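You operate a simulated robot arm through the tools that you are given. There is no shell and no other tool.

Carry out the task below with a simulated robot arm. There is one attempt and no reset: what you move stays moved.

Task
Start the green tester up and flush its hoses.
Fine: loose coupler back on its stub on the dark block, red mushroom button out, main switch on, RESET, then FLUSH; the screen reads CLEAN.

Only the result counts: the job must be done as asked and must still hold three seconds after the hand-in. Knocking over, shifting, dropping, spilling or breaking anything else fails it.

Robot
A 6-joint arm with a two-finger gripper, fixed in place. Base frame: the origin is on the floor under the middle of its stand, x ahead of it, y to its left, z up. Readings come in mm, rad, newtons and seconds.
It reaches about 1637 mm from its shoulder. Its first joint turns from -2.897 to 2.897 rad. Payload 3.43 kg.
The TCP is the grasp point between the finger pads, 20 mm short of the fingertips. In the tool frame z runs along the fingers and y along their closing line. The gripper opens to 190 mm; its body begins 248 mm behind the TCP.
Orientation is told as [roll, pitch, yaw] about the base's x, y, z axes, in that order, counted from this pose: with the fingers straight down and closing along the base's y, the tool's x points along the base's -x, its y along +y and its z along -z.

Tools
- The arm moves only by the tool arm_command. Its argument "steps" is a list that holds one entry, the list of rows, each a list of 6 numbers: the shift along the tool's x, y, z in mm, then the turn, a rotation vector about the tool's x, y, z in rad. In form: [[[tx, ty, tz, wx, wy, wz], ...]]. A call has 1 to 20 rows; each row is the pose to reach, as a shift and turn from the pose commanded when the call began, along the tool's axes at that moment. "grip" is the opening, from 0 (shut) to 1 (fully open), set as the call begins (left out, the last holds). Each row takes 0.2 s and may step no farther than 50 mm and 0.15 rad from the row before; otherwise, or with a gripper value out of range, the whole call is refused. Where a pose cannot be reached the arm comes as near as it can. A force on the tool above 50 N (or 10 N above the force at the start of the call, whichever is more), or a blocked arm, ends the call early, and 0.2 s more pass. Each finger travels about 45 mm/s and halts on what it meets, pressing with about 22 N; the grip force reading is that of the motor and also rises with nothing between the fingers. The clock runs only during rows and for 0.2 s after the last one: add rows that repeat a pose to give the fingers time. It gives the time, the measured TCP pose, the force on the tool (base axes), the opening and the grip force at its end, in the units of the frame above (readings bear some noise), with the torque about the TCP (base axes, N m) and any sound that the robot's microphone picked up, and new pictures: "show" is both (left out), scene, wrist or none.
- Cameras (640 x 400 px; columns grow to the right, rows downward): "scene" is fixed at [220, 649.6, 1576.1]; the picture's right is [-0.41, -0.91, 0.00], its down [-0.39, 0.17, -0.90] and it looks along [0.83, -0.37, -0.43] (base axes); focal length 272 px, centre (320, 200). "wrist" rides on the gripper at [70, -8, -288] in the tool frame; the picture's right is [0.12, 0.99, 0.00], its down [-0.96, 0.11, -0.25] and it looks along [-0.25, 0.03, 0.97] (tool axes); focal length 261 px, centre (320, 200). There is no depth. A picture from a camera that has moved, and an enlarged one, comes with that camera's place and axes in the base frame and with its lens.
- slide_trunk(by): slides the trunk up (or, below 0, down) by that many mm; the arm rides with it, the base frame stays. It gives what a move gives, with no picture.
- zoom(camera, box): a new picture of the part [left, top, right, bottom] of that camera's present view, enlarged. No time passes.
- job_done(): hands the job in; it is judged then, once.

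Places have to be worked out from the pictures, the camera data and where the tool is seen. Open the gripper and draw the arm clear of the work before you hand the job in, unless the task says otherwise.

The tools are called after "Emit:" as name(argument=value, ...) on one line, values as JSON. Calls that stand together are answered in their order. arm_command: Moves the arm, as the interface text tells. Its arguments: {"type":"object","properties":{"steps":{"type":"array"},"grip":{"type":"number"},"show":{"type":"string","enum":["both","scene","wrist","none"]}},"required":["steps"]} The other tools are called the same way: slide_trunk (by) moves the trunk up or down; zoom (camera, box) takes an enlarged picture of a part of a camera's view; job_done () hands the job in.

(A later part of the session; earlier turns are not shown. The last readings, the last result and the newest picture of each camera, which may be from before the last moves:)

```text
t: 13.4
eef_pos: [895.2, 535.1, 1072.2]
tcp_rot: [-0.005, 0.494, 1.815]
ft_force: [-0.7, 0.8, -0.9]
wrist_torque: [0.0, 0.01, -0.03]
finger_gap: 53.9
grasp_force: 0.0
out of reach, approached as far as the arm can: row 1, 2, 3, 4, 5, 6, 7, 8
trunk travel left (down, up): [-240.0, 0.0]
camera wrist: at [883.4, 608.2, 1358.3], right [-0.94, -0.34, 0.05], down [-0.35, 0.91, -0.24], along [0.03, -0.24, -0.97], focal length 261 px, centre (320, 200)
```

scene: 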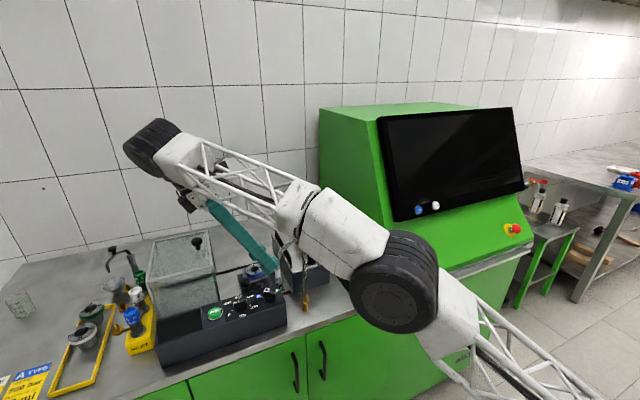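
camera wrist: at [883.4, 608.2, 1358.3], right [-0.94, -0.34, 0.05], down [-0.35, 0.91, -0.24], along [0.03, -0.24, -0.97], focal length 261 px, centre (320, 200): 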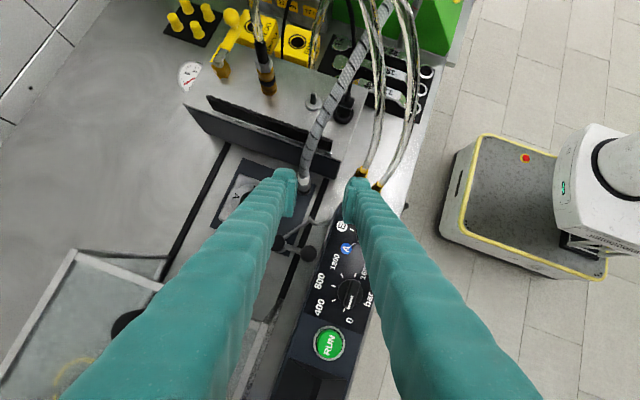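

The fingers straddle the coupler in view. I zoom in to refine its position relative to the tool from this closer viewpoint.

Emit:
zoom(camera="wrist", box=[270, 140, 350, 215])

Emit:
zoom(camera="wrist", box=[240, 40, 400, 180])

```text
5.33 times, centred on (310, 178) of wrist
camera zoom: at [883.4, 608.2, 1358.3], right [-0.94, -0.34, 0.05], down [-0.35, 0.91, -0.24], along [0.03, -0.24, -0.97], focal length 1390 px, centre (373, 320)
```

zoom: 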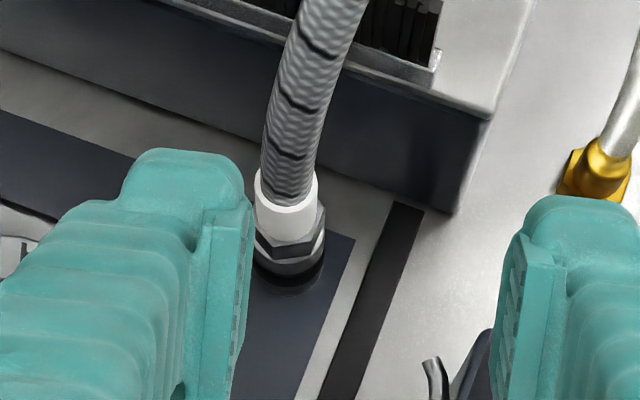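

```text
2.86 times, centred on (320, 110) of wrist
camera zoom: at [883.4, 608.2, 1358.3], right [-0.94, -0.34, 0.05], down [-0.35, 0.91, -0.24], along [0.03, -0.24, -0.97], focal length 745 px, centre (320, 457)
```

zoom: 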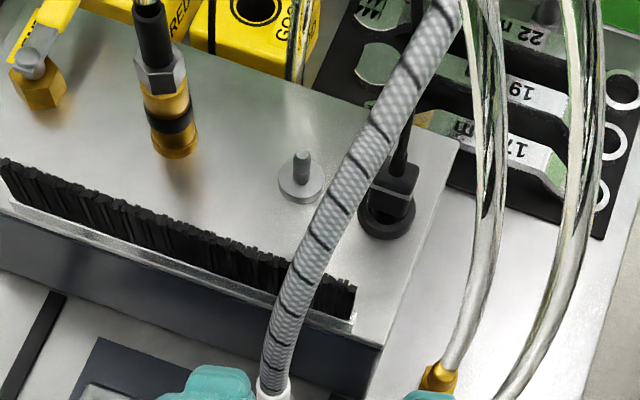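

Refined estimate: coupler axis (932,488), stub axis (960,375). I now slide sideways to centre on the coupler while descending about 55 mm along the tool axis, then check.

Emit:
arm_command(steps=[[[-3, -9, 20, 0, 0, 0], [-6, -18, 38, 0, 0, 0], [-7.5, -23.7, 55, 0, 0, 0]]], show="wrist")

```text
t: 14.2
eef_pos: [924.1, 520.6, 1019.4]
tcp_rot: [0.001, 0.497, 1.814]
ft_force: [-0.3, -0.1, -0.1]
wrist_torque: [-0.04, -0.03, -0.01]
finger_gap: 54.2
grasp_force: 0.0
trunk travel left (down, up): [-240.0, 0.0]
camera wrist: at [914.0, 595.4, 1305.4], right [-0.94, -0.34, 0.06], down [-0.34, 0.91, -0.24], along [0.03, -0.25, -0.97], focal length 261 px, centre (320, 200)
```

wrist: 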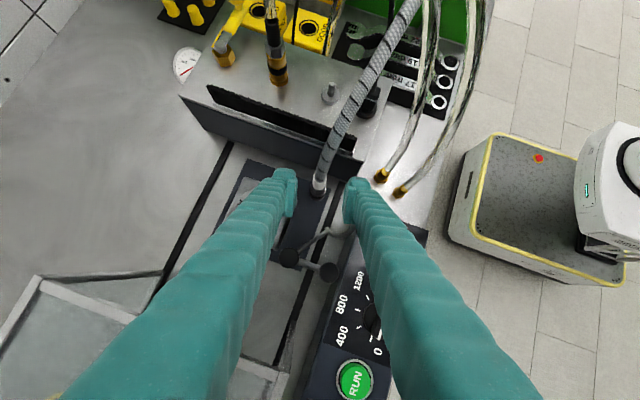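

Now centred and within reach. I zoom once more to check lateral alignment before descending.

Emit:
zoom(camera="wrist", box=[270, 130, 380, 230])

```text
4.00 times, centred on (325, 180) of wrist
camera zoom: at [914.0, 595.4, 1305.4], right [-0.94, -0.34, 0.06], down [-0.34, 0.91, -0.24], along [0.03, -0.25, -0.97], focal length 1043 px, centre (300, 280)
```

zoom: 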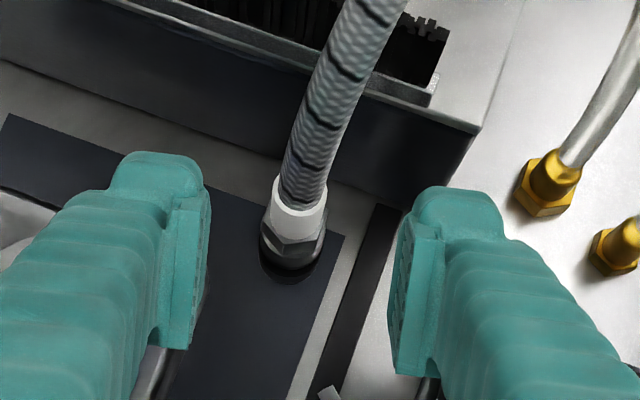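

Alignment is good (coupler about (933,487)). I narrow the fingers to 42 mm and descend to the hex/sleeve height (TCP z≈955).

Emit:
arm_command(steps=[[[0, 0, 10, 0, 0, 0], [-0.5, 0, 30, 0, 0, 0], [-1, -0.5, 50, 0, 0, 0], [-1.5, -0.5, 62, 0, 0, 0], [-1.8, -0.5, 73, 0, 0, 0]]], grip=0.221, show="both")

Emit:
zoom(camera="wrist", box=[270, 130, 380, 230])

Emit:
zoom(camera="scene", box=[220, 230, 320, 310])

```text
t: 15.4
eef_pos: [931.7, 488.2, 952.4]
tcp_rot: [0.002, 0.496, 1.816]
ft_force: [-0.5, -0.4, 0.3]
wrist_torque: [-0.02, 0.0, -0.02]
finger_gap: 41.9
grasp_force: 0.0
trunk travel left (down, up): [-240.0, 0.0]
camera wrist: at [922.4, 562.4, 1239.8], right [-0.94, -0.34, 0.06], down [-0.34, 0.91, -0.24], along [0.03, -0.25, -0.97], focal length 261 px, centre (320, 200)
```

scene: 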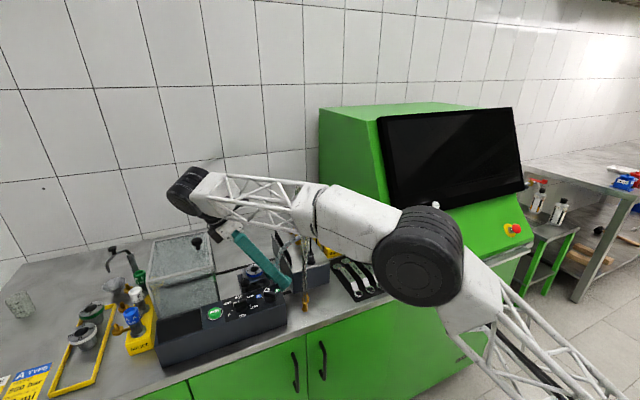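
wrist: 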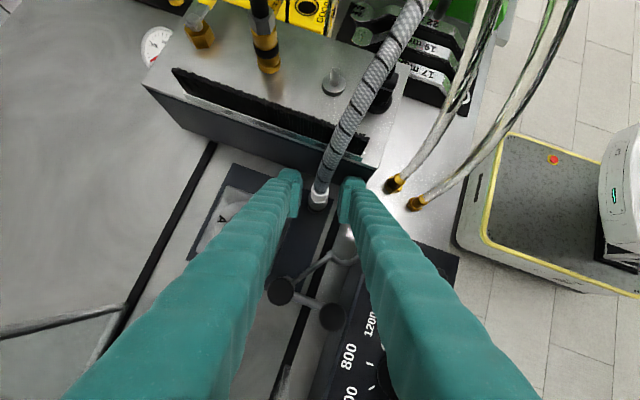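

```text
4.00 times, centred on (325, 180) of wrist
camera zoom: at [922.4, 562.4, 1239.8], right [-0.94, -0.34, 0.06], down [-0.34, 0.91, -0.24], along [0.03, -0.25, -0.97], focal length 1043 px, centre (300, 280)
```

zoom: 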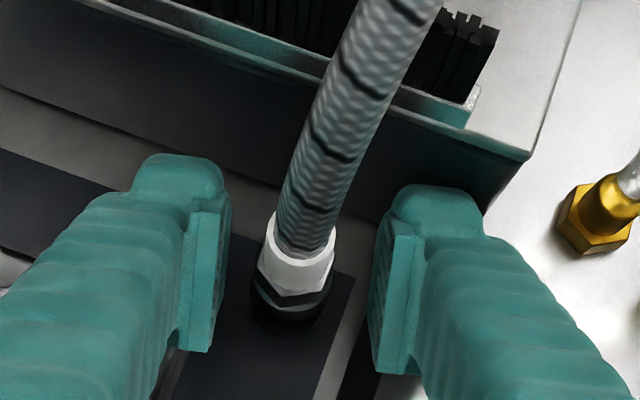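

```text
5.00 times, centred on (270, 270) of scene
camera zoom: at [220.0, 649.6, 1576.1], right [-0.41, -0.91, 0.0], down [-0.39, 0.17, -0.9], along [0.83, -0.37, -0.43], focal length 1362 px, centre (570, -150)
```

zoom: 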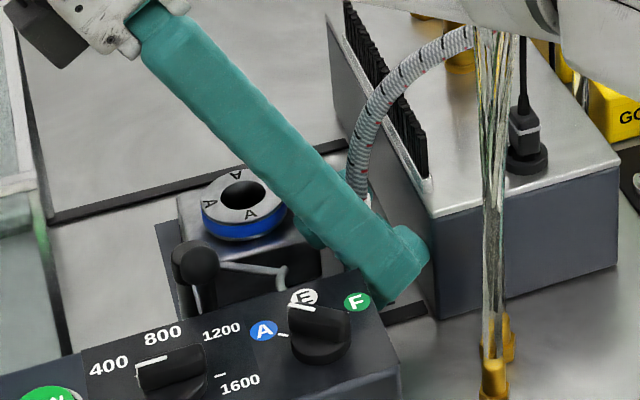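

The hex/sleeve sits exactly between the pads at the TCP. I close the gripper on it.

Emit:
arm_command(steps=[[[0, 0, 0, 0, 0, 0], [0, 0, 0, 0, 0, 0], [0, 0, 0, 0, 0, 0], [0, 0, 0, 0, 0, 0]]], grip=0.0, show="wrist")

Emit:
zoom(camera="wrist", box=[270, 130, 380, 230])

```text
t: 16.4
eef_pos: [932.6, 487.0, 952.7]
tcp_rot: [0.001, 0.496, 1.815]
ft_force: [0.9, 0.0, -0.4]
wrist_torque: [-0.02, 0.01, 0.0]
finger_gap: 22.3
grasp_force: 21.6
trunk travel left (down, up): [-240.0, 0.0]
camera wrist: at [922.4, 562.5, 1239.9], right [-0.94, -0.34, 0.06], down [-0.34, 0.91, -0.24], along [0.03, -0.25, -0.97], focal length 261 px, centre (320, 200)
```

wrist: 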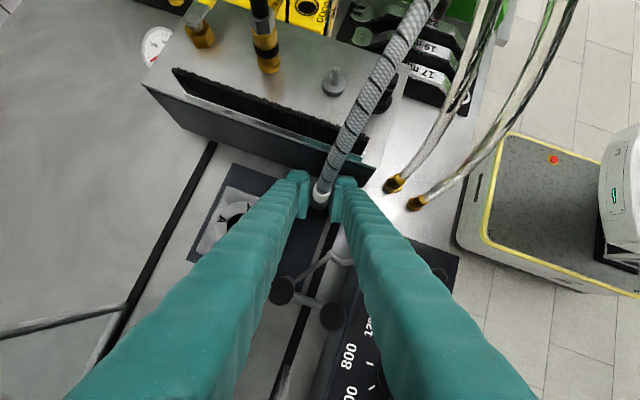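

```text
4.00 times, centred on (325, 180) of wrist
camera zoom: at [922.4, 562.5, 1239.9], right [-0.94, -0.34, 0.06], down [-0.34, 0.91, -0.24], along [0.03, -0.25, -0.97], focal length 1043 px, centre (300, 280)
```

zoom: 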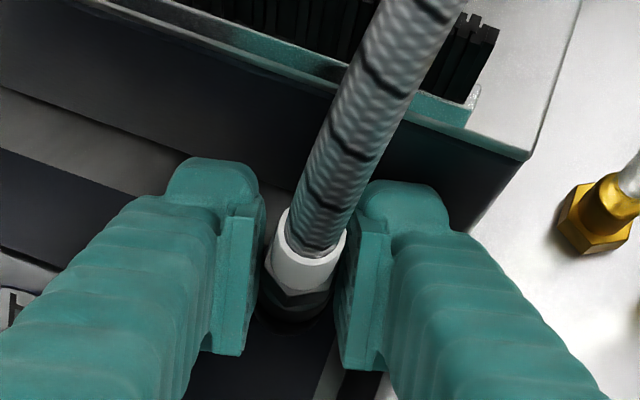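

The grip holds at 22.3 mm with 21.6 N. I lift gently 8 mm straight up and check whether the coupler comes free.

Emit:
arm_command(steps=[[[1.9, 0, -3.5, 0, 0, 0], [3.8, 0, -7.0, 0, 0, 0], [3.8, 0, -7.0, 0, 0, 0]]], show="both")

Emit:
zoom(camera="wrist", box=[270, 130, 380, 230])

Emit:
zoom(camera="scene", box=[220, 230, 320, 310])

```text
t: 17.2
eef_pos: [932.2, 490.0, 962.4]
tcp_rot: [0.002, 0.496, 1.815]
ft_force: [0.9, 0.4, -1.6]
wrist_torque: [0.0, -0.01, -0.02]
finger_gap: 22.1
grasp_force: 21.6
trunk travel left (down, up): [-240.0, 0.0]
camera wrist: at [922.5, 563.8, 1248.6], right [-0.94, -0.34, 0.06], down [-0.34, 0.91, -0.24], along [0.03, -0.25, -0.97], focal length 261 px, centre (320, 200)
```

scene: 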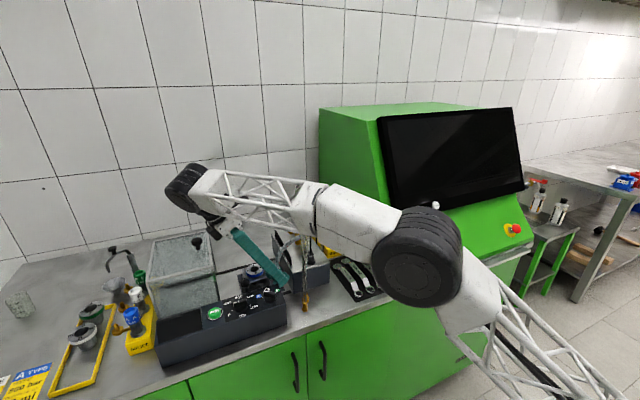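
wrist: 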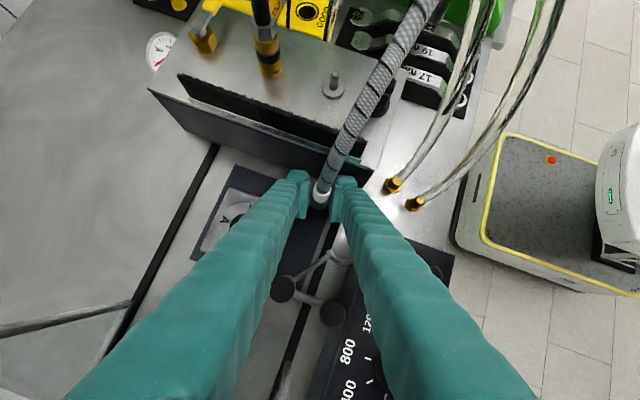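

```text
4.00 times, centred on (325, 180) of wrist
camera zoom: at [922.5, 563.8, 1248.6], right [-0.94, -0.34, 0.06], down [-0.34, 0.91, -0.24], along [0.03, -0.25, -0.97], focal length 1043 px, centre (300, 280)
```

zoom: 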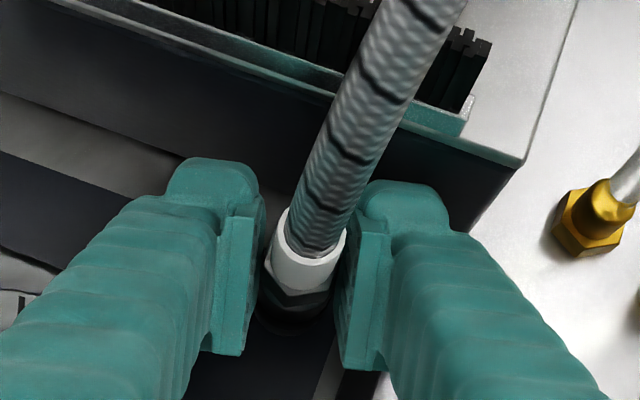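

```text
5.00 times, centred on (270, 270) of scene
camera zoom: at [220.0, 649.6, 1576.1], right [-0.41, -0.91, 0.0], down [-0.39, 0.17, -0.9], along [0.83, -0.37, -0.43], focal length 1362 px, centre (570, -150)
```

zoom: 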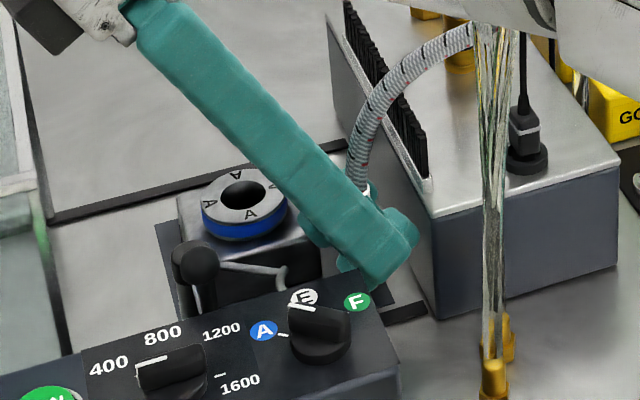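

The coupler moves freely with the gripper (force only ~1-2 N), so it is indeed the loose one. I continue lifting straight up to about z=1040 in small steps, watching force.

Emit:
arm_command(steps=[[[9.5, 0, -17.6, 0, 0, 0], [19, 0, -35.2, 0, 0, 0], [28.6, 0, -52.7, 0, 0, 0], [37.2, 0, -68.6, 0, 0, 0]]], show="both")

Emit:
zoom(camera="scene", box=[220, 220, 340, 310])

Emit:
zoom(camera="wrist", box=[270, 130, 380, 230])

```text
t: 18.2
eef_pos: [932.8, 489.3, 1041.4]
tcp_rot: [0.002, 0.497, 1.816]
ft_force: [0.7, 0.0, -0.5]
wrist_torque: [-0.05, 0.0, -0.02]
finger_gap: 22.1
grasp_force: 21.6
trunk travel left (down, up): [-240.0, 0.0]
camera wrist: at [923.5, 562.9, 1327.3], right [-0.94, -0.34, 0.06], down [-0.34, 0.91, -0.24], along [0.03, -0.25, -0.97], focal length 261 px, centre (320, 200)
```

scene: 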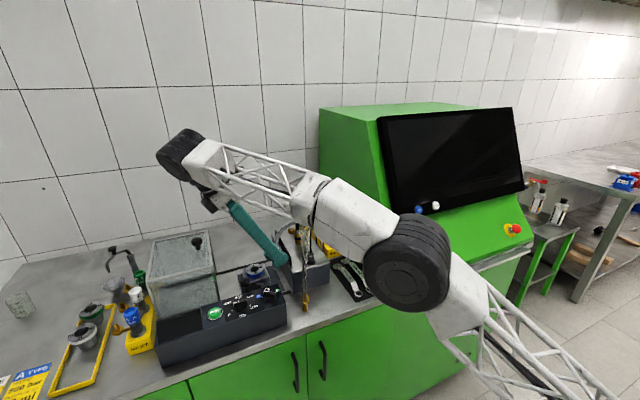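
wrist: 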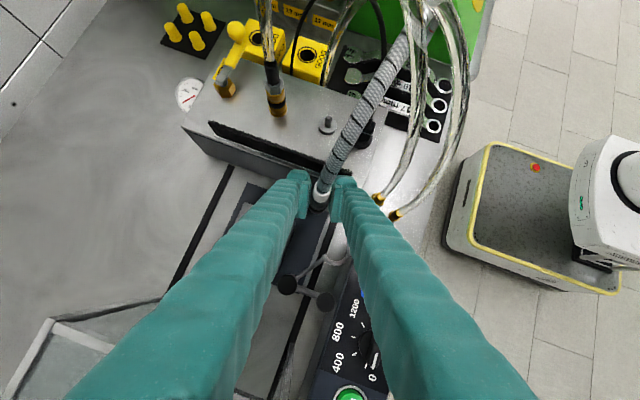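

```text
4.44 times, centred on (280, 265) of scene
camera zoom: at [220.0, 649.6, 1576.1], right [-0.41, -0.91, 0.0], down [-0.39, 0.17, -0.9], along [0.83, -0.37, -0.43], focal length 1210 px, centre (498, -89)
```

zoom: 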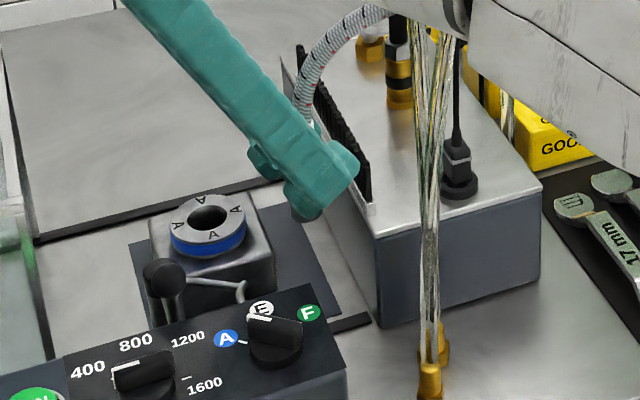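

```text
4.00 times, centred on (325, 180) of wrist
camera zoom: at [923.5, 562.9, 1327.3], right [-0.94, -0.34, 0.06], down [-0.34, 0.91, -0.24], along [0.03, -0.25, -0.97], focal length 1043 px, centre (300, 280)
```

zoom: 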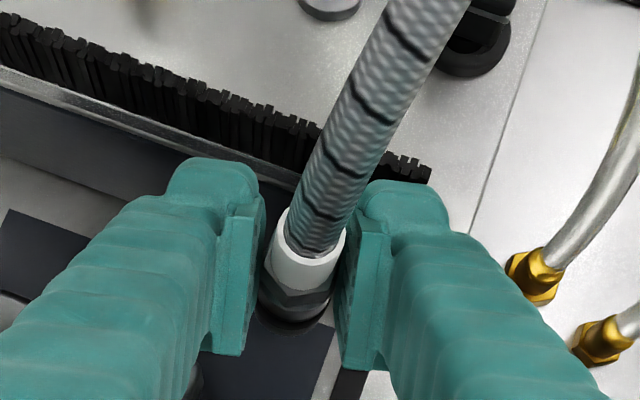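

Lift is clean with negligible force. Next I rise to about z=1094 and move toward the box, yawing slightly (about the vertical, so the coupler stays upright) to stay within reach.

Emit:
arm_command(steps=[[[11.2, 0.3, -9.1, 0.0239, 0, -0.044], [22.3, 0.5, -18.3, 0.0477, 0.0001, -0.0879], [33.5, 0.8, -27.4, 0.0716, 0.0001, -0.132], [44.6, 1.0, -36.5, 0.0954, 0.0002, -0.1758], [44.6, 1.0, -36.5, 0.0954, 0.0002, -0.1758]]], show="both")

Emit:
zoom(camera="scene", box=[240, 190, 360, 280])

Emit:
zoom(camera="wrist", box=[240, 20, 420, 200])

```text
t: 19.4
eef_pos: [938.3, 466.3, 1094.2]
tcp_rot: [0.002, 0.496, 2.014]
ft_force: [0.0, 0.7, -0.8]
wrist_torque: [0.02, -0.01, 0.03]
finger_gap: 22.1
grasp_force: 22.0
trunk travel left (down, up): [-240.0, 0.0]
camera wrist: at [913.0, 537.1, 1381.0], right [-0.85, -0.52, 0.06], down [-0.52, 0.82, -0.24], along [0.08, -0.23, -0.97], focal length 261 px, centre (320, 200)
```

scene: 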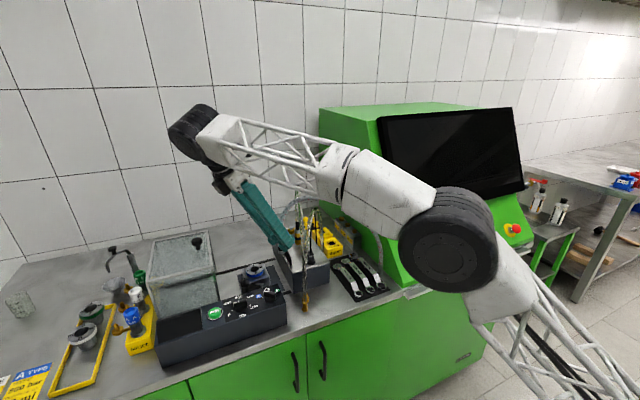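
wrist: 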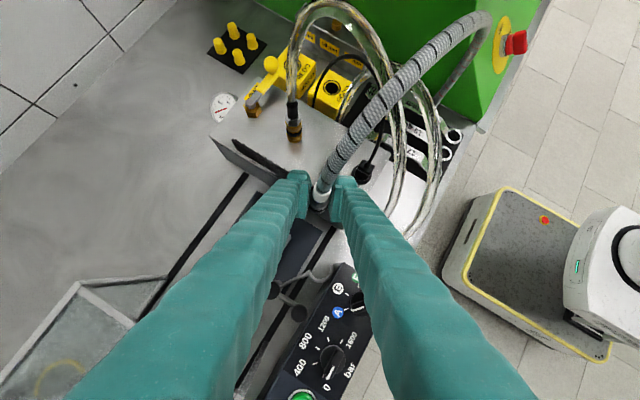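

```text
4.44 times, centred on (300, 235) of scene
camera zoom: at [220.0, 649.6, 1576.1], right [-0.41, -0.91, 0.0], down [-0.39, 0.17, -0.9], along [0.83, -0.37, -0.43], focal length 1210 px, centre (409, 44)
```

zoom: 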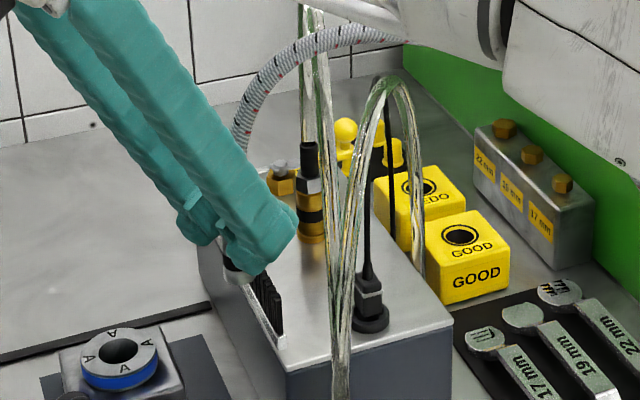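

```text
2.22 times, centred on (330, 110) of wrist
camera zoom: at [913.0, 537.1, 1381.0], right [-0.85, -0.52, 0.06], down [-0.52, 0.82, -0.24], along [0.08, -0.23, -0.97], focal length 579 px, centre (298, 400)
```

zoom: 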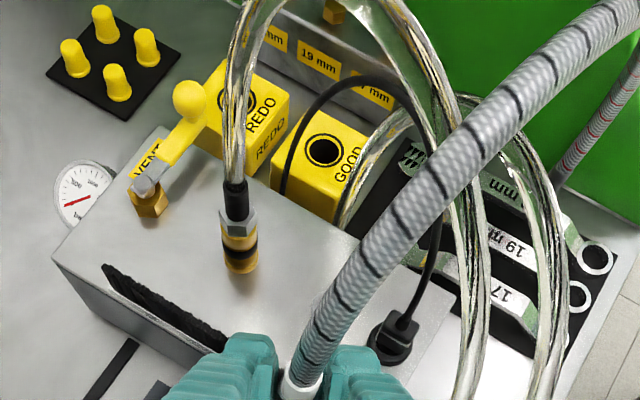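

The view shows the stub region and hoses clearly: hose A passes about (913,404,1212)–(958,391,1245), so the leaning fingers should clear it. I now carry the coupler over the fins to a hover just above the stub at (960,375), rotating yaw back to about 1.72.

Emit:
arm_command(steps=[[[18.7, 4.9, 10.1, -0.0352, -0.0001, 0.0651], [40.3, 10.1, 23.2, -0.0685, -0.0003, 0.1266], [56.7, 14.1, 40.0, -0.1018, -0.0004, 0.1882], [68.4, 17.8, 54.3, -0.1304, -0.0005, 0.241], [71.9, 19.3, 59.6, -0.1399, -0.0005, 0.2586], [71.9, 19.3, 59.6, -0.1399, -0.0005, 0.2586]]], show="both")

Emit:
zoom(camera="scene", box=[260, 210, 350, 275])

Emit:
zoom(camera="wrist", box=[260, 110, 390, 230])

```text
t: 20.8
eef_pos: [959.5, 375.0, 1075.7]
tcp_rot: [0.002, 0.494, 1.719]
ft_force: [-0.2, -0.3, -1.6]
wrist_torque: [0.01, 0.02, -0.04]
finger_gap: 21.9
grasp_force: 21.5
trunk travel left (down, up): [-240.0, 0.0]
camera wrist: at [956.9, 450.2, 1361.8], right [-0.97, -0.25, 0.06], down [-0.26, 0.94, -0.24], along [0.01, -0.25, -0.97], focal length 261 px, centre (320, 200)
```

scene: 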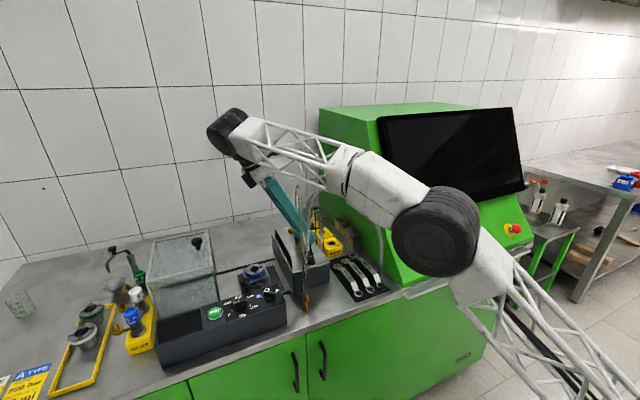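
wrist: 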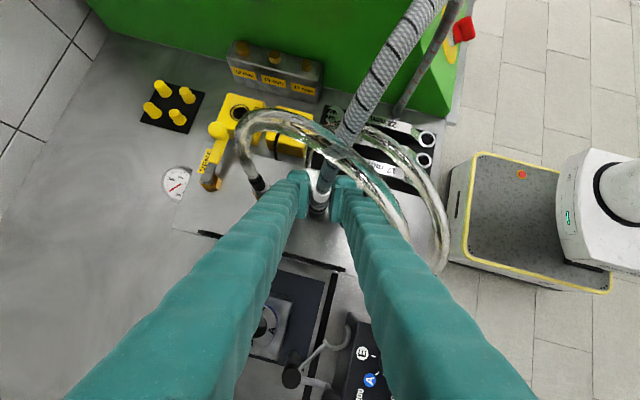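

```text
6.15 times, centred on (305, 242) of scene
camera zoom: at [220.0, 649.6, 1576.1], right [-0.41, -0.91, 0.0], down [-0.39, 0.17, -0.9], along [0.83, -0.37, -0.43], focal length 1676 px, centre (412, -62)
```

zoom: 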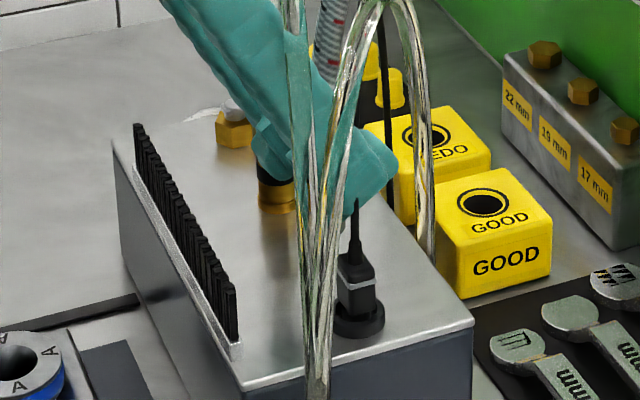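

```text
3.33 times, centred on (325, 170) of wrist
camera zoom: at [956.9, 450.2, 1361.8], right [-0.97, -0.25, 0.06], down [-0.26, 0.94, -0.24], along [0.01, -0.25, -0.97], focal length 869 px, centre (303, 300)
```

zoom: 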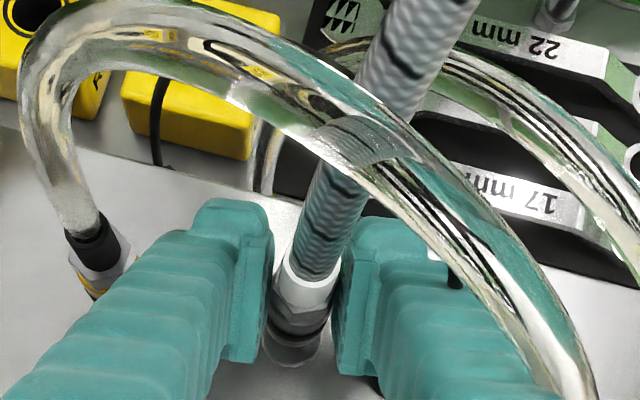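

Hovering over the stub with no contact. I zoom tighter to verify alignment of the coupler with the stub beneath.

Emit:
zoom(camera="wrist", box=[300, 185, 340, 225])

Emit:
zoom(camera="scene", box=[290, 225, 325, 255])

```text
10.00 times, centred on (320, 205) of wrist
camera zoom: at [956.9, 450.2, 1361.8], right [-0.97, -0.25, 0.06], down [-0.26, 0.94, -0.24], along [0.01, -0.25, -0.97], focal length 2606 px, centre (320, 150)
```

zoom: 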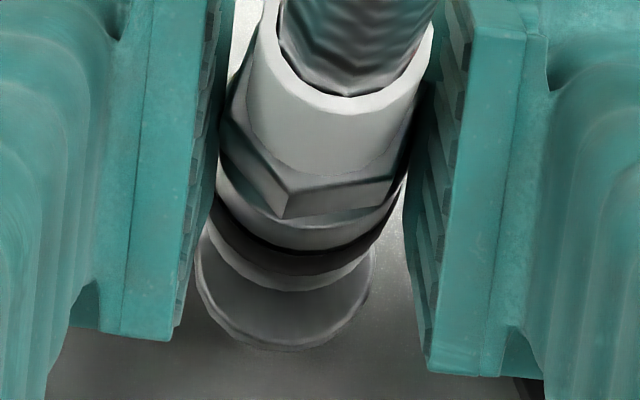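

```text
13.33 times, centred on (308, 240) of scene
camera zoom: at [220.0, 649.6, 1576.1], right [-0.41, -0.91, 0.0], down [-0.39, 0.17, -0.9], along [0.83, -0.37, -0.43], focal length 3631 px, centre (487, -333)
```

zoom: 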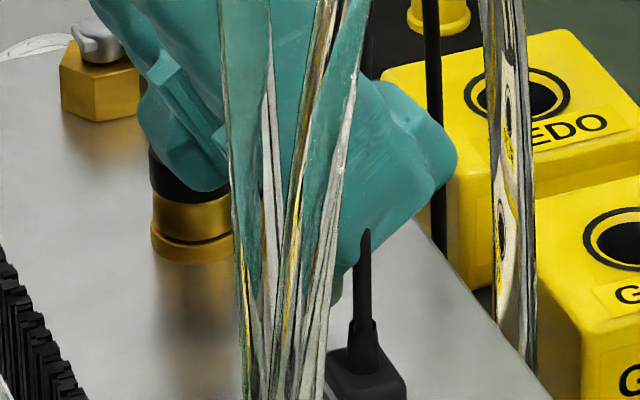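

The flange disc is visible right under the coupler, with the stub perhaps 1 mm further in +y. I nudge +y by 1 mm and lower 12 mm slowly, watching the force.

Emit:
arm_command(steps=[[[-0.9, -0.1, -0.5, 0, 0, 0], [-2.8, -0.1, 3.0, 0, 0, 0], [-4.7, -0.1, 6.5, 0, 0, 0], [-6.6, -0.1, 10.1, 0, 0, 0]]], show="wrist")

Emit:
zoom(camera="wrist", box=[300, 185, 340, 225])

```text
t: 21.8
eef_pos: [959.3, 376.1, 1063.2]
tcp_rot: [0.002, 0.496, 1.72]
ft_force: [0.3, 0.6, -0.7]
wrist_torque: [0.02, 0.02, 0.05]
finger_gap: 22.2
grasp_force: 22.3
trunk travel left (down, up): [-240.0, 0.0]
camera wrist: at [956.6, 451.1, 1349.8], right [-0.97, -0.25, 0.06], down [-0.26, 0.94, -0.24], along [0.01, -0.25, -0.97], focal length 261 px, centre (320, 200)
```

wrist: 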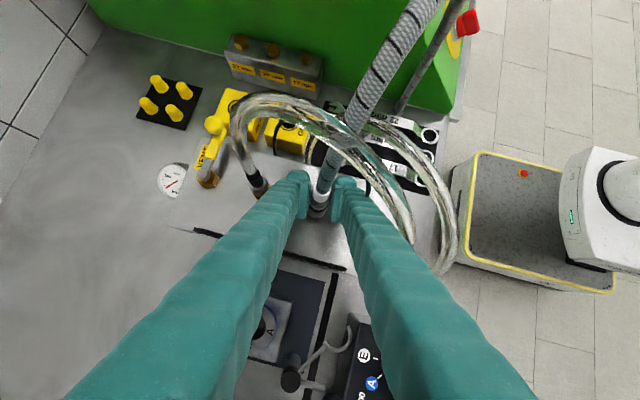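

```text
10.00 times, centred on (320, 205) of wrist
camera zoom: at [956.6, 451.1, 1349.8], right [-0.97, -0.25, 0.06], down [-0.26, 0.94, -0.24], along [0.01, -0.25, -0.97], focal length 2606 px, centre (320, 150)
```

zoom: 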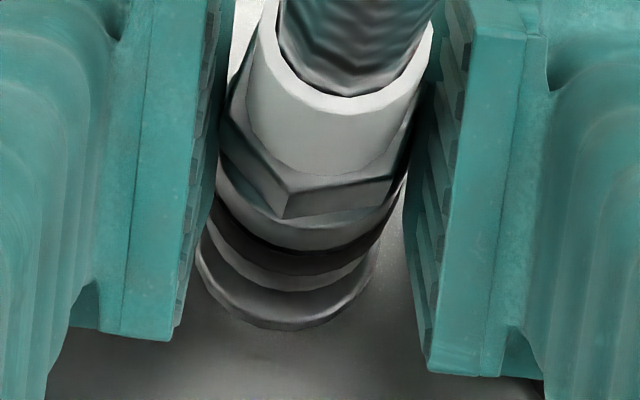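

Bottom is now below the stub's tip with no side force, so the bore is around the stub. I continue down in small steps.

Emit:
arm_command(steps=[[[-1.9, 0, 3.5, 0, 0, 0], [-3.8, 0, 7.0, 0, 0, 0], [-5.2, 0, 9.7, 0, 0, 0]]], show="none")

Emit:
zoom(camera="wrist", box=[300, 185, 340, 225])

```text
t: 22.6
eef_pos: [958.7, 377.0, 1054.5]
tcp_rot: [0.0, 0.496, 1.719]
ft_force: [5.4, 3.8, 8.3]
wrist_torque: [0.14, -0.17, 0.04]
finger_gap: 21.9
grasp_force: 22.3
trunk travel left (down, up): [-240.0, 0.0]
```

```text
10.00 times, centred on (320, 205) of wrist
camera zoom: at [955.4, 451.5, 1339.8], right [-0.97, -0.25, 0.06], down [-0.26, 0.94, -0.24], along [0.01, -0.25, -0.97], focal length 2606 px, centre (320, 150)
```

zoom: 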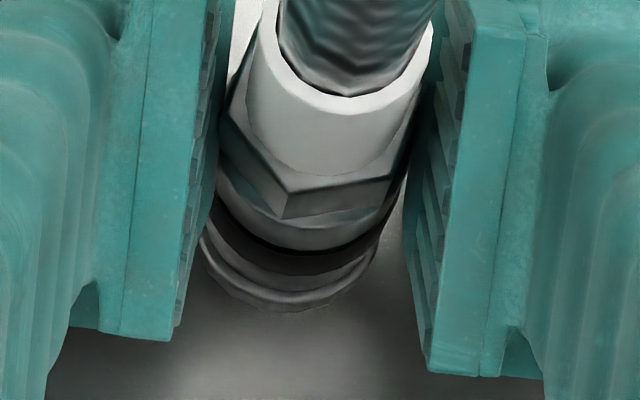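

There is a sideways push of about (5,4) N and 8 N upward, so the stub wants the coupler slightly further +x/+y. I shift by about 1 mm that way and see the force change.

Emit:
arm_command(steps=[[[-0.5, -1.1, -0.3, 0, 0, 0], [-0.5, -1.1, -0.3, 0, 0, 0]]], show="none")

```text
t: 23.2
eef_pos: [959.7, 376.5, 1053.2]
tcp_rot: [0.0, 0.497, 1.72]
ft_force: [-0.7, -0.6, 13.3]
wrist_torque: [-0.12, -0.02, -0.02]
finger_gap: 22.0
grasp_force: 22.4
trunk travel left (down, up): [-240.0, 0.0]
```

Side forces vanish and 13 N vertical resistance remains, so it's centred; I press down further in 2–3 mm steps.

Emit:
arm_command(steps=[[[-1.0, 0, 1.8, 0, 0, 0], [-1.9, 0, 3.5, 0, 0, 0], [-1.9, 0, 3.5, 0, 0, 0]]], show="none")

Emit:
zoom(camera="wrist", box=[300, 185, 340, 225])

```text
t: 24.0
eef_pos: [958.8, 377.5, 1049.5]
tcp_rot: [0.0, 0.495, 1.718]
ft_force: [4.2, -1.0, 20.2]
wrist_torque: [-0.13, -0.01, 0.04]
finger_gap: 22.1
grasp_force: 22.3
trunk travel left (down, up): [-240.0, 0.0]
```

```text
10.00 times, centred on (320, 205) of wrist
camera zoom: at [955.8, 452.1, 1335.2], right [-0.97, -0.25, 0.06], down [-0.26, 0.94, -0.24], along [0.01, -0.25, -0.97], focal length 2606 px, centre (320, 150)
```

zoom: 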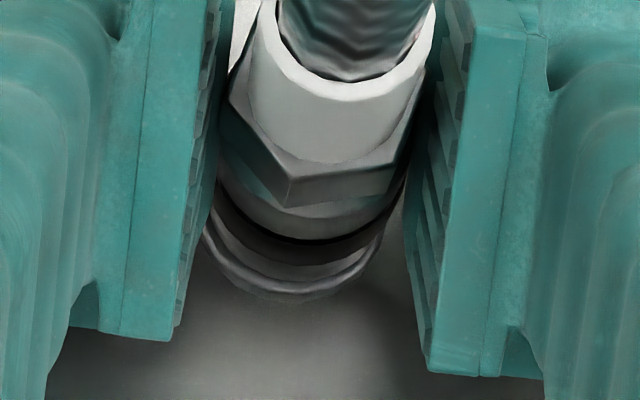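

Resistance rises to 20 N with slight slip in the grip; perhaps the coupler must snap on. I correct 0.7 mm in +x and press a little further, watching for a click.

Emit:
arm_command(steps=[[[0.1, -0.7, 0, 0, 0, 0], [-0.9, -0.7, 1.8, 0, 0, 0], [-1.8, -0.7, 3.5, 0, 0, 0], [-1.8, -0.7, 3.5, 0, 0, 0]]], show="none")

Emit:
zoom(camera="wrist", box=[300, 185, 340, 225])

```text
t: 25.0
eef_pos: [958.7, 377.2, 1047.0]
tcp_rot: [-0.001, 0.495, 1.72]
ft_force: [3.0, 0.9, 36.9]
wrist_torque: [0.04, 0.71, -0.02]
finger_gap: 22.2
grasp_force: 22.3
trunk travel left (down, up): [-240.0, 0.0]
```

```text
10.00 times, centred on (320, 205) of wrist
camera zoom: at [955.8, 452.2, 1333.9], right [-0.97, -0.25, 0.06], down [-0.26, 0.94, -0.24], along [0.01, -0.25, -0.97], focal length 2606 px, centre (320, 150)
```

zoom: 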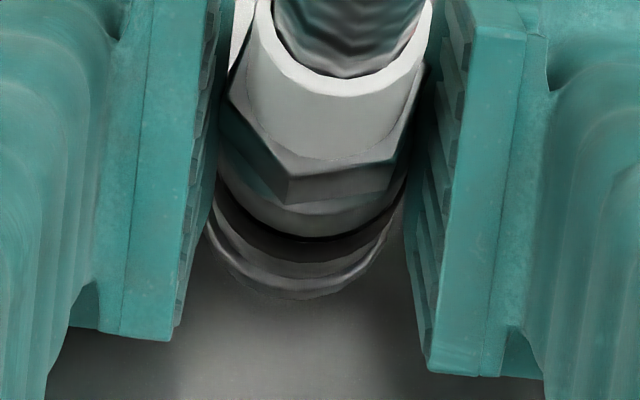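

Force jumped to 37 N for little motion, and the coupler's lower edge is now right at the flange, so it is probably bottomed. I ease off the downward push, then open the fingers a little to inspect.

Emit:
arm_command(steps=[[[0.5, 0, -1.0, 0, 0, 0], [0.9, 0, -1.8, 0, 0, 0], [0.9, 0, -1.8, 0, 0, 0]]], show="none")

Emit:
zoom(camera="wrist", box=[300, 185, 340, 225])

```text
t: 25.8
eef_pos: [960.8, 377.6, 1048.2]
tcp_rot: [0.002, 0.494, 1.718]
ft_force: [-4.8, -4.7, 22.6]
wrist_torque: [-0.15, 0.78, -0.03]
finger_gap: 22.1
grasp_force: 22.9
trunk travel left (down, up): [-240.0, 0.0]
```

```text
10.00 times, centred on (320, 205) of wrist
camera zoom: at [957.0, 452.6, 1333.7], right [-0.97, -0.25, 0.06], down [-0.26, 0.94, -0.24], along [0.01, -0.25, -0.97], focal length 2606 px, centre (320, 150)
```

zoom: 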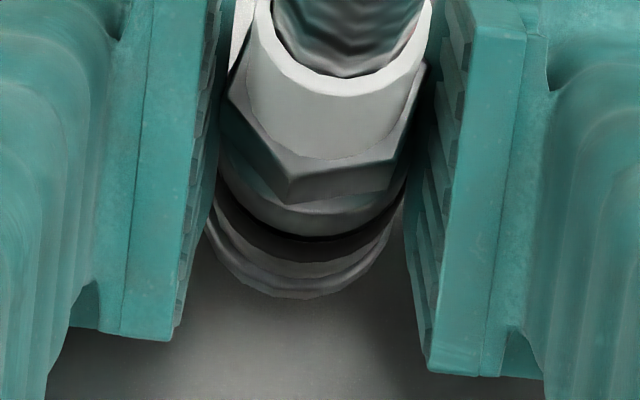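

Still pushing ~22 N down because of arm compliance. I back off another ~2 mm so there's little preload, then open the fingers to about 36 mm.

Emit:
arm_command(steps=[[[0.9, 0.3, -1.8, 0, 0, 0], [0.9, 0.3, -1.8, 0, 0, 0]]], show="none")

Emit:
arm_command(steps=[[[0, 0, 0, 0, 0, 0], [0, 0, 0, 0, 0, 0], [0, 0, 0, 0, 0, 0]]], grip=0.19, show="wrist")

Emit:
zoom(camera="wrist", box=[300, 185, 340, 225])

```text
t: 26.4
eef_pos: [960.4, 377.4, 1048.6]
tcp_rot: [0.002, 0.495, 1.72]
ft_force: [-2.7, -3.8, 4.4]
wrist_torque: [-0.07, 0.47, -0.02]
finger_gap: 22.2
grasp_force: 21.7
trunk travel left (down, up): [-240.0, 0.0]
```

```text
t: 27.2
eef_pos: [959.9, 379.1, 1048.6]
tcp_rot: [0.002, 0.497, 1.72]
ft_force: [3.0, 2.6, 4.7]
wrist_torque: [0.11, 0.15, -0.08]
finger_gap: 34.1
grasp_force: 0.1
trunk travel left (down, up): [-240.0, 0.0]
camera wrist: at [957.1, 453.2, 1335.1], right [-0.97, -0.25, 0.06], down [-0.26, 0.94, -0.24], along [0.01, -0.25, -0.97], focal length 261 px, centre (320, 200)
```

wrist: 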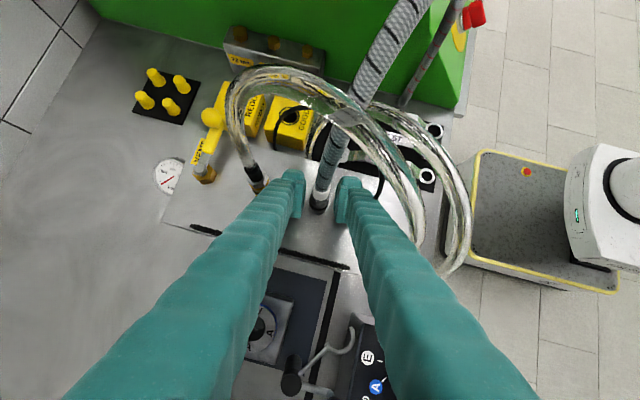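

```text
10.00 times, centred on (320, 205) of wrist
camera zoom: at [957.1, 453.2, 1335.1], right [-0.97, -0.25, 0.06], down [-0.26, 0.94, -0.24], along [0.01, -0.25, -0.97], focal length 2606 px, centre (320, 150)
```

zoom: 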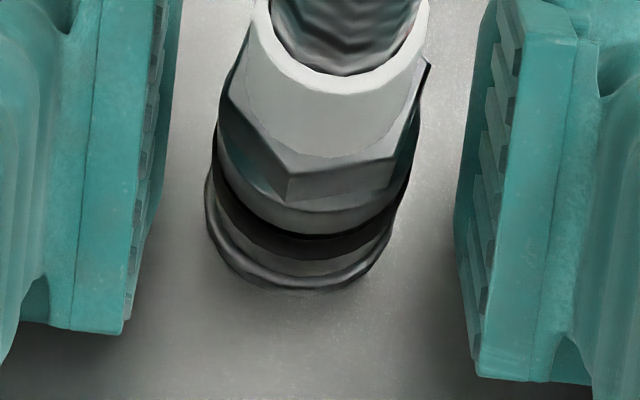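

The coupler stands by itself on the stub flange. The slight force suggests the −x finger touches the black plug, so I narrow the gap to ~29 mm, shift +x 2 mm and withdraw along the tool axis.

Emit:
arm_command(steps=[[[0, 0, 0, 0, 0, 0], [0, 0, 0, 0, 0, 0]]], grip=0.155, show="none")

Emit:
zoom(camera="wrist", box=[295, 180, 345, 230])

```text
t: 27.8
eef_pos: [960.1, 377.0, 1048.6]
tcp_rot: [0.002, 0.496, 1.721]
ft_force: [-1.1, 0.9, 2.1]
wrist_torque: [0.0, 0.07, -0.03]
finger_gap: 30.1
grasp_force: 0.4
trunk travel left (down, up): [-240.0, 0.0]
```

```text
8.00 times, centred on (320, 205) of wrist
camera zoom: at [957.1, 452.9, 1335.1], right [-0.97, -0.25, 0.06], down [-0.26, 0.94, -0.24], along [0.01, -0.25, -0.97], focal length 2085 px, centre (320, 160)
```

zoom: 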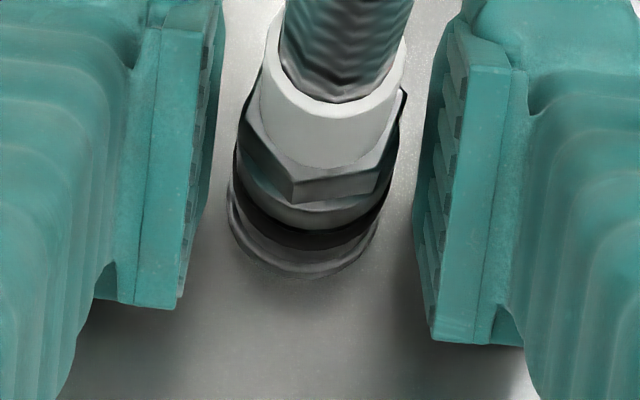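

Forces are near zero and there is clearance on both sides. I withdraw along the tool axis and then back left with a yaw, so I can inspect the seated coupler.

Emit:
arm_command(steps=[[[0, 0, -12, 0, 0, 0], [0, 0, -28, 0, 0, 0], [0, 0, -44, 0.0143, 0, -0.0264], [-13.1, 1.3, -56.4, 0.0619, 0, -0.1143], [-34.5, 2.5, -70.3, 0.119, 0, -0.2199], [-58.2, 6.6, -83.1, 0.157, 0, -0.2902]]], show="both")

Emit:
zoom(camera="wrist", box=[290, 60, 390, 160])

Emit:
zoom(camera="scene", box=[280, 220, 330, 265])

```text
t: 29.2
eef_pos: [939.2, 466.1, 1094.5]
tcp_rot: [0.002, 0.495, 2.052]
ft_force: [0.9, 0.1, 0.3]
wrist_torque: [0.04, 0.09, -0.02]
finger_gap: 29.7
grasp_force: 0.1
trunk travel left (down, up): [-240.0, 0.0]
camera wrist: at [912.0, 537.3, 1380.5], right [-0.83, -0.55, 0.06], down [-0.55, 0.8, -0.24], along [0.09, -0.23, -0.97], focal length 261 px, centre (320, 200)
```

scene: 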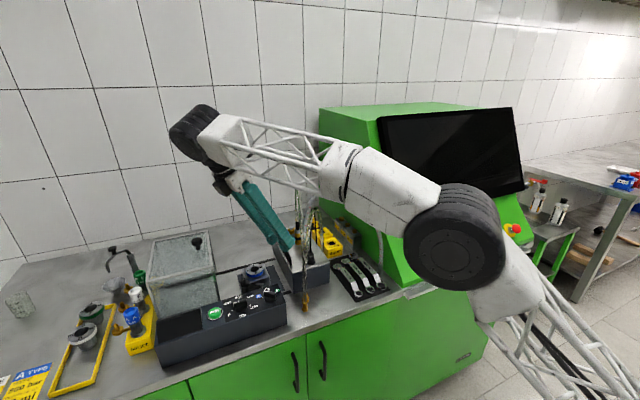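
wrist: 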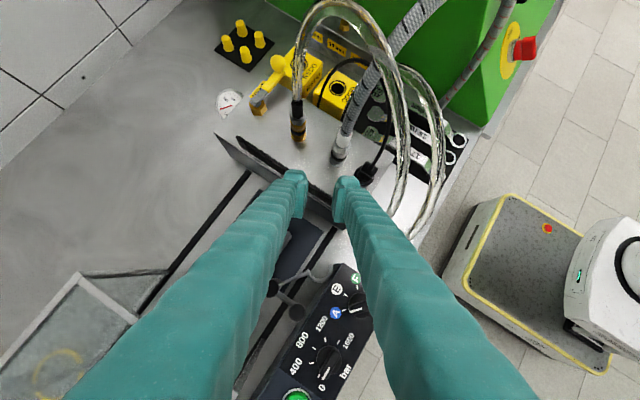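

```text
4.00 times, centred on (340, 110) of wrist
camera zoom: at [912.0, 537.3, 1380.5], right [-0.83, -0.55, 0.06], down [-0.55, 0.8, -0.24], along [0.09, -0.23, -0.97], focal length 1043 px, centre (240, 560)
```

zoom: 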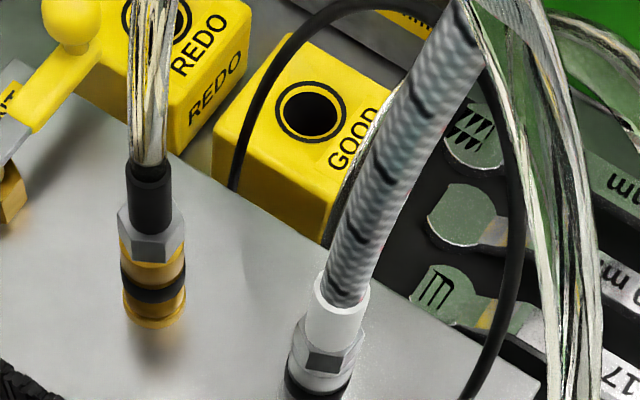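

```text
8.89 times, centred on (305, 242) of scene
camera zoom: at [220.0, 649.6, 1576.1], right [-0.41, -0.91, 0.0], down [-0.39, 0.17, -0.9], along [0.83, -0.37, -0.43], focal length 2421 px, centre (453, -178)
```

zoom: 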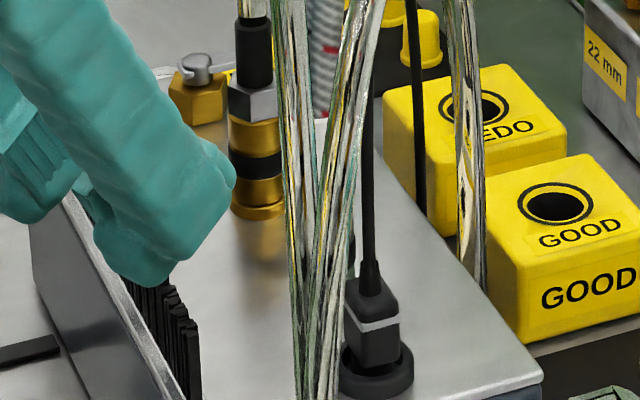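

Emit:
zoom(camera="wrist", box=[285, 105, 365, 185])

Emit:
zoom(camera="wrist", box=[320, 130, 355, 170])

```text
5.00 times, centred on (325, 145) of wrist
camera zoom: at [912.0, 537.3, 1380.5], right [-0.83, -0.55, 0.06], down [-0.55, 0.8, -0.24], along [0.09, -0.23, -0.97], focal length 1303 px, centre (295, 475)
```

zoom: 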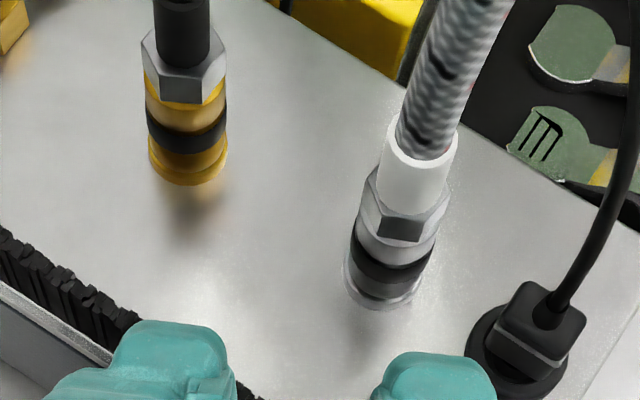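

```text
10.00 times, centred on (338, 150) of wrist
camera zoom: at [912.0, 537.3, 1380.5], right [-0.83, -0.55, 0.06], down [-0.55, 0.8, -0.24], along [0.09, -0.23, -0.97], focal length 2606 px, centre (145, 700)
```

zoom: 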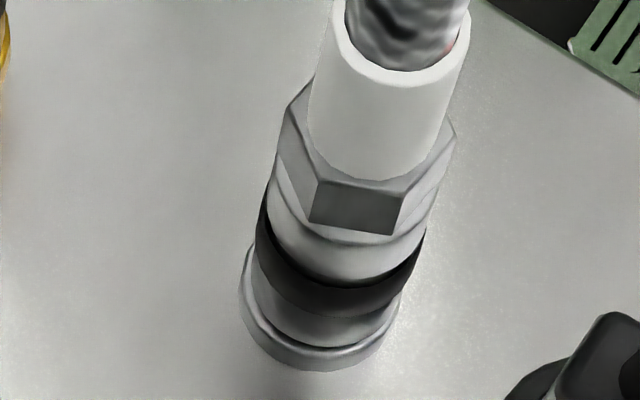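

The coupler stands on its stub flange, upright like its brass neighbour and with no visible gap. The machine's screen should confirm later; now I back the hand away to the left and front, clear of the hoses.

Emit:
arm_command(steps=[[[-22.8, -3.1, -6.6, 0, 0, 0], [-48.9, 6.3, -20.7, 0, 0, 0], [-67.5, 39, -36.4, 0, 0, 0], [-81.1, 78.9, -55, 0, 0, 0], [-84.5, 123.4, -73.8, 0, 0, 0], [-75.7, 168.2, -91.7, 0, 0, 0]]], show="both")

Emit:
zoom(camera="scene", box=[264, 205, 344, 265])

```text
t: 30.6
eef_pos: [738.6, 484.3, 1138.2]
tcp_rot: [0.005, 0.495, 2.05]
ft_force: [0.2, 0.2, -1.3]
wrist_torque: [-0.17, 0.14, -0.13]
finger_gap: 29.5
grasp_force: 0.0
trunk travel left (down, up): [-240.0, 0.0]
camera wrist: at [712.7, 554.4, 1425.1], right [-0.83, -0.55, 0.06], down [-0.55, 0.8, -0.24], along [0.08, -0.23, -0.97], focal length 261 px, centre (320, 200)
```

scene: 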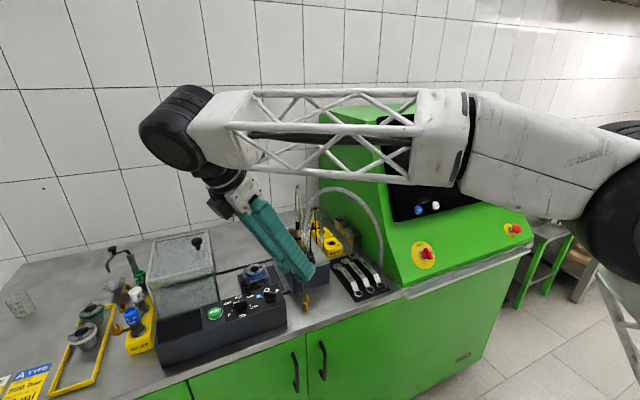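
wrist: 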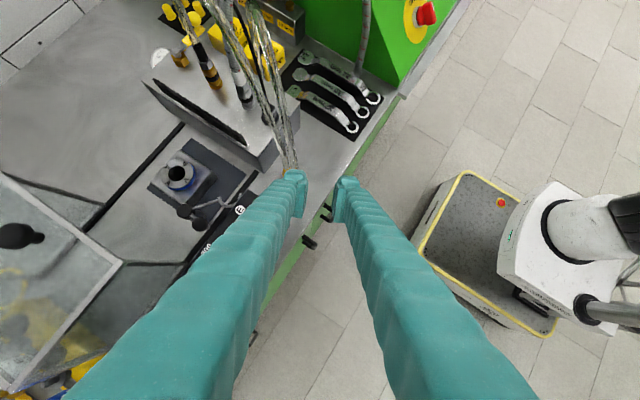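

```text
6.67 times, centred on (304, 235) of scene
camera zoom: at [220.0, 649.6, 1576.1], right [-0.41, -0.91, 0.0], down [-0.39, 0.17, -0.9], along [0.83, -0.37, -0.43], focal length 1816 px, centre (427, -33)
```

zoom: 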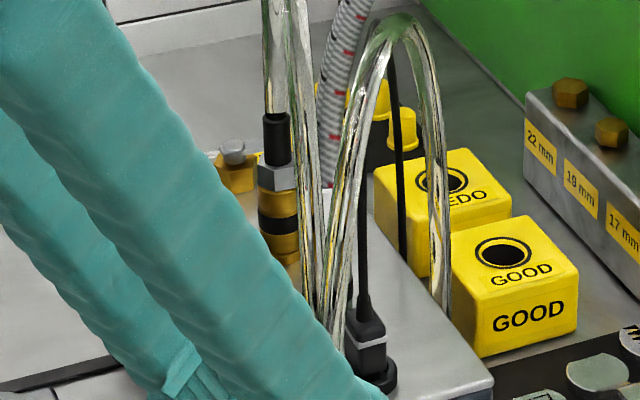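

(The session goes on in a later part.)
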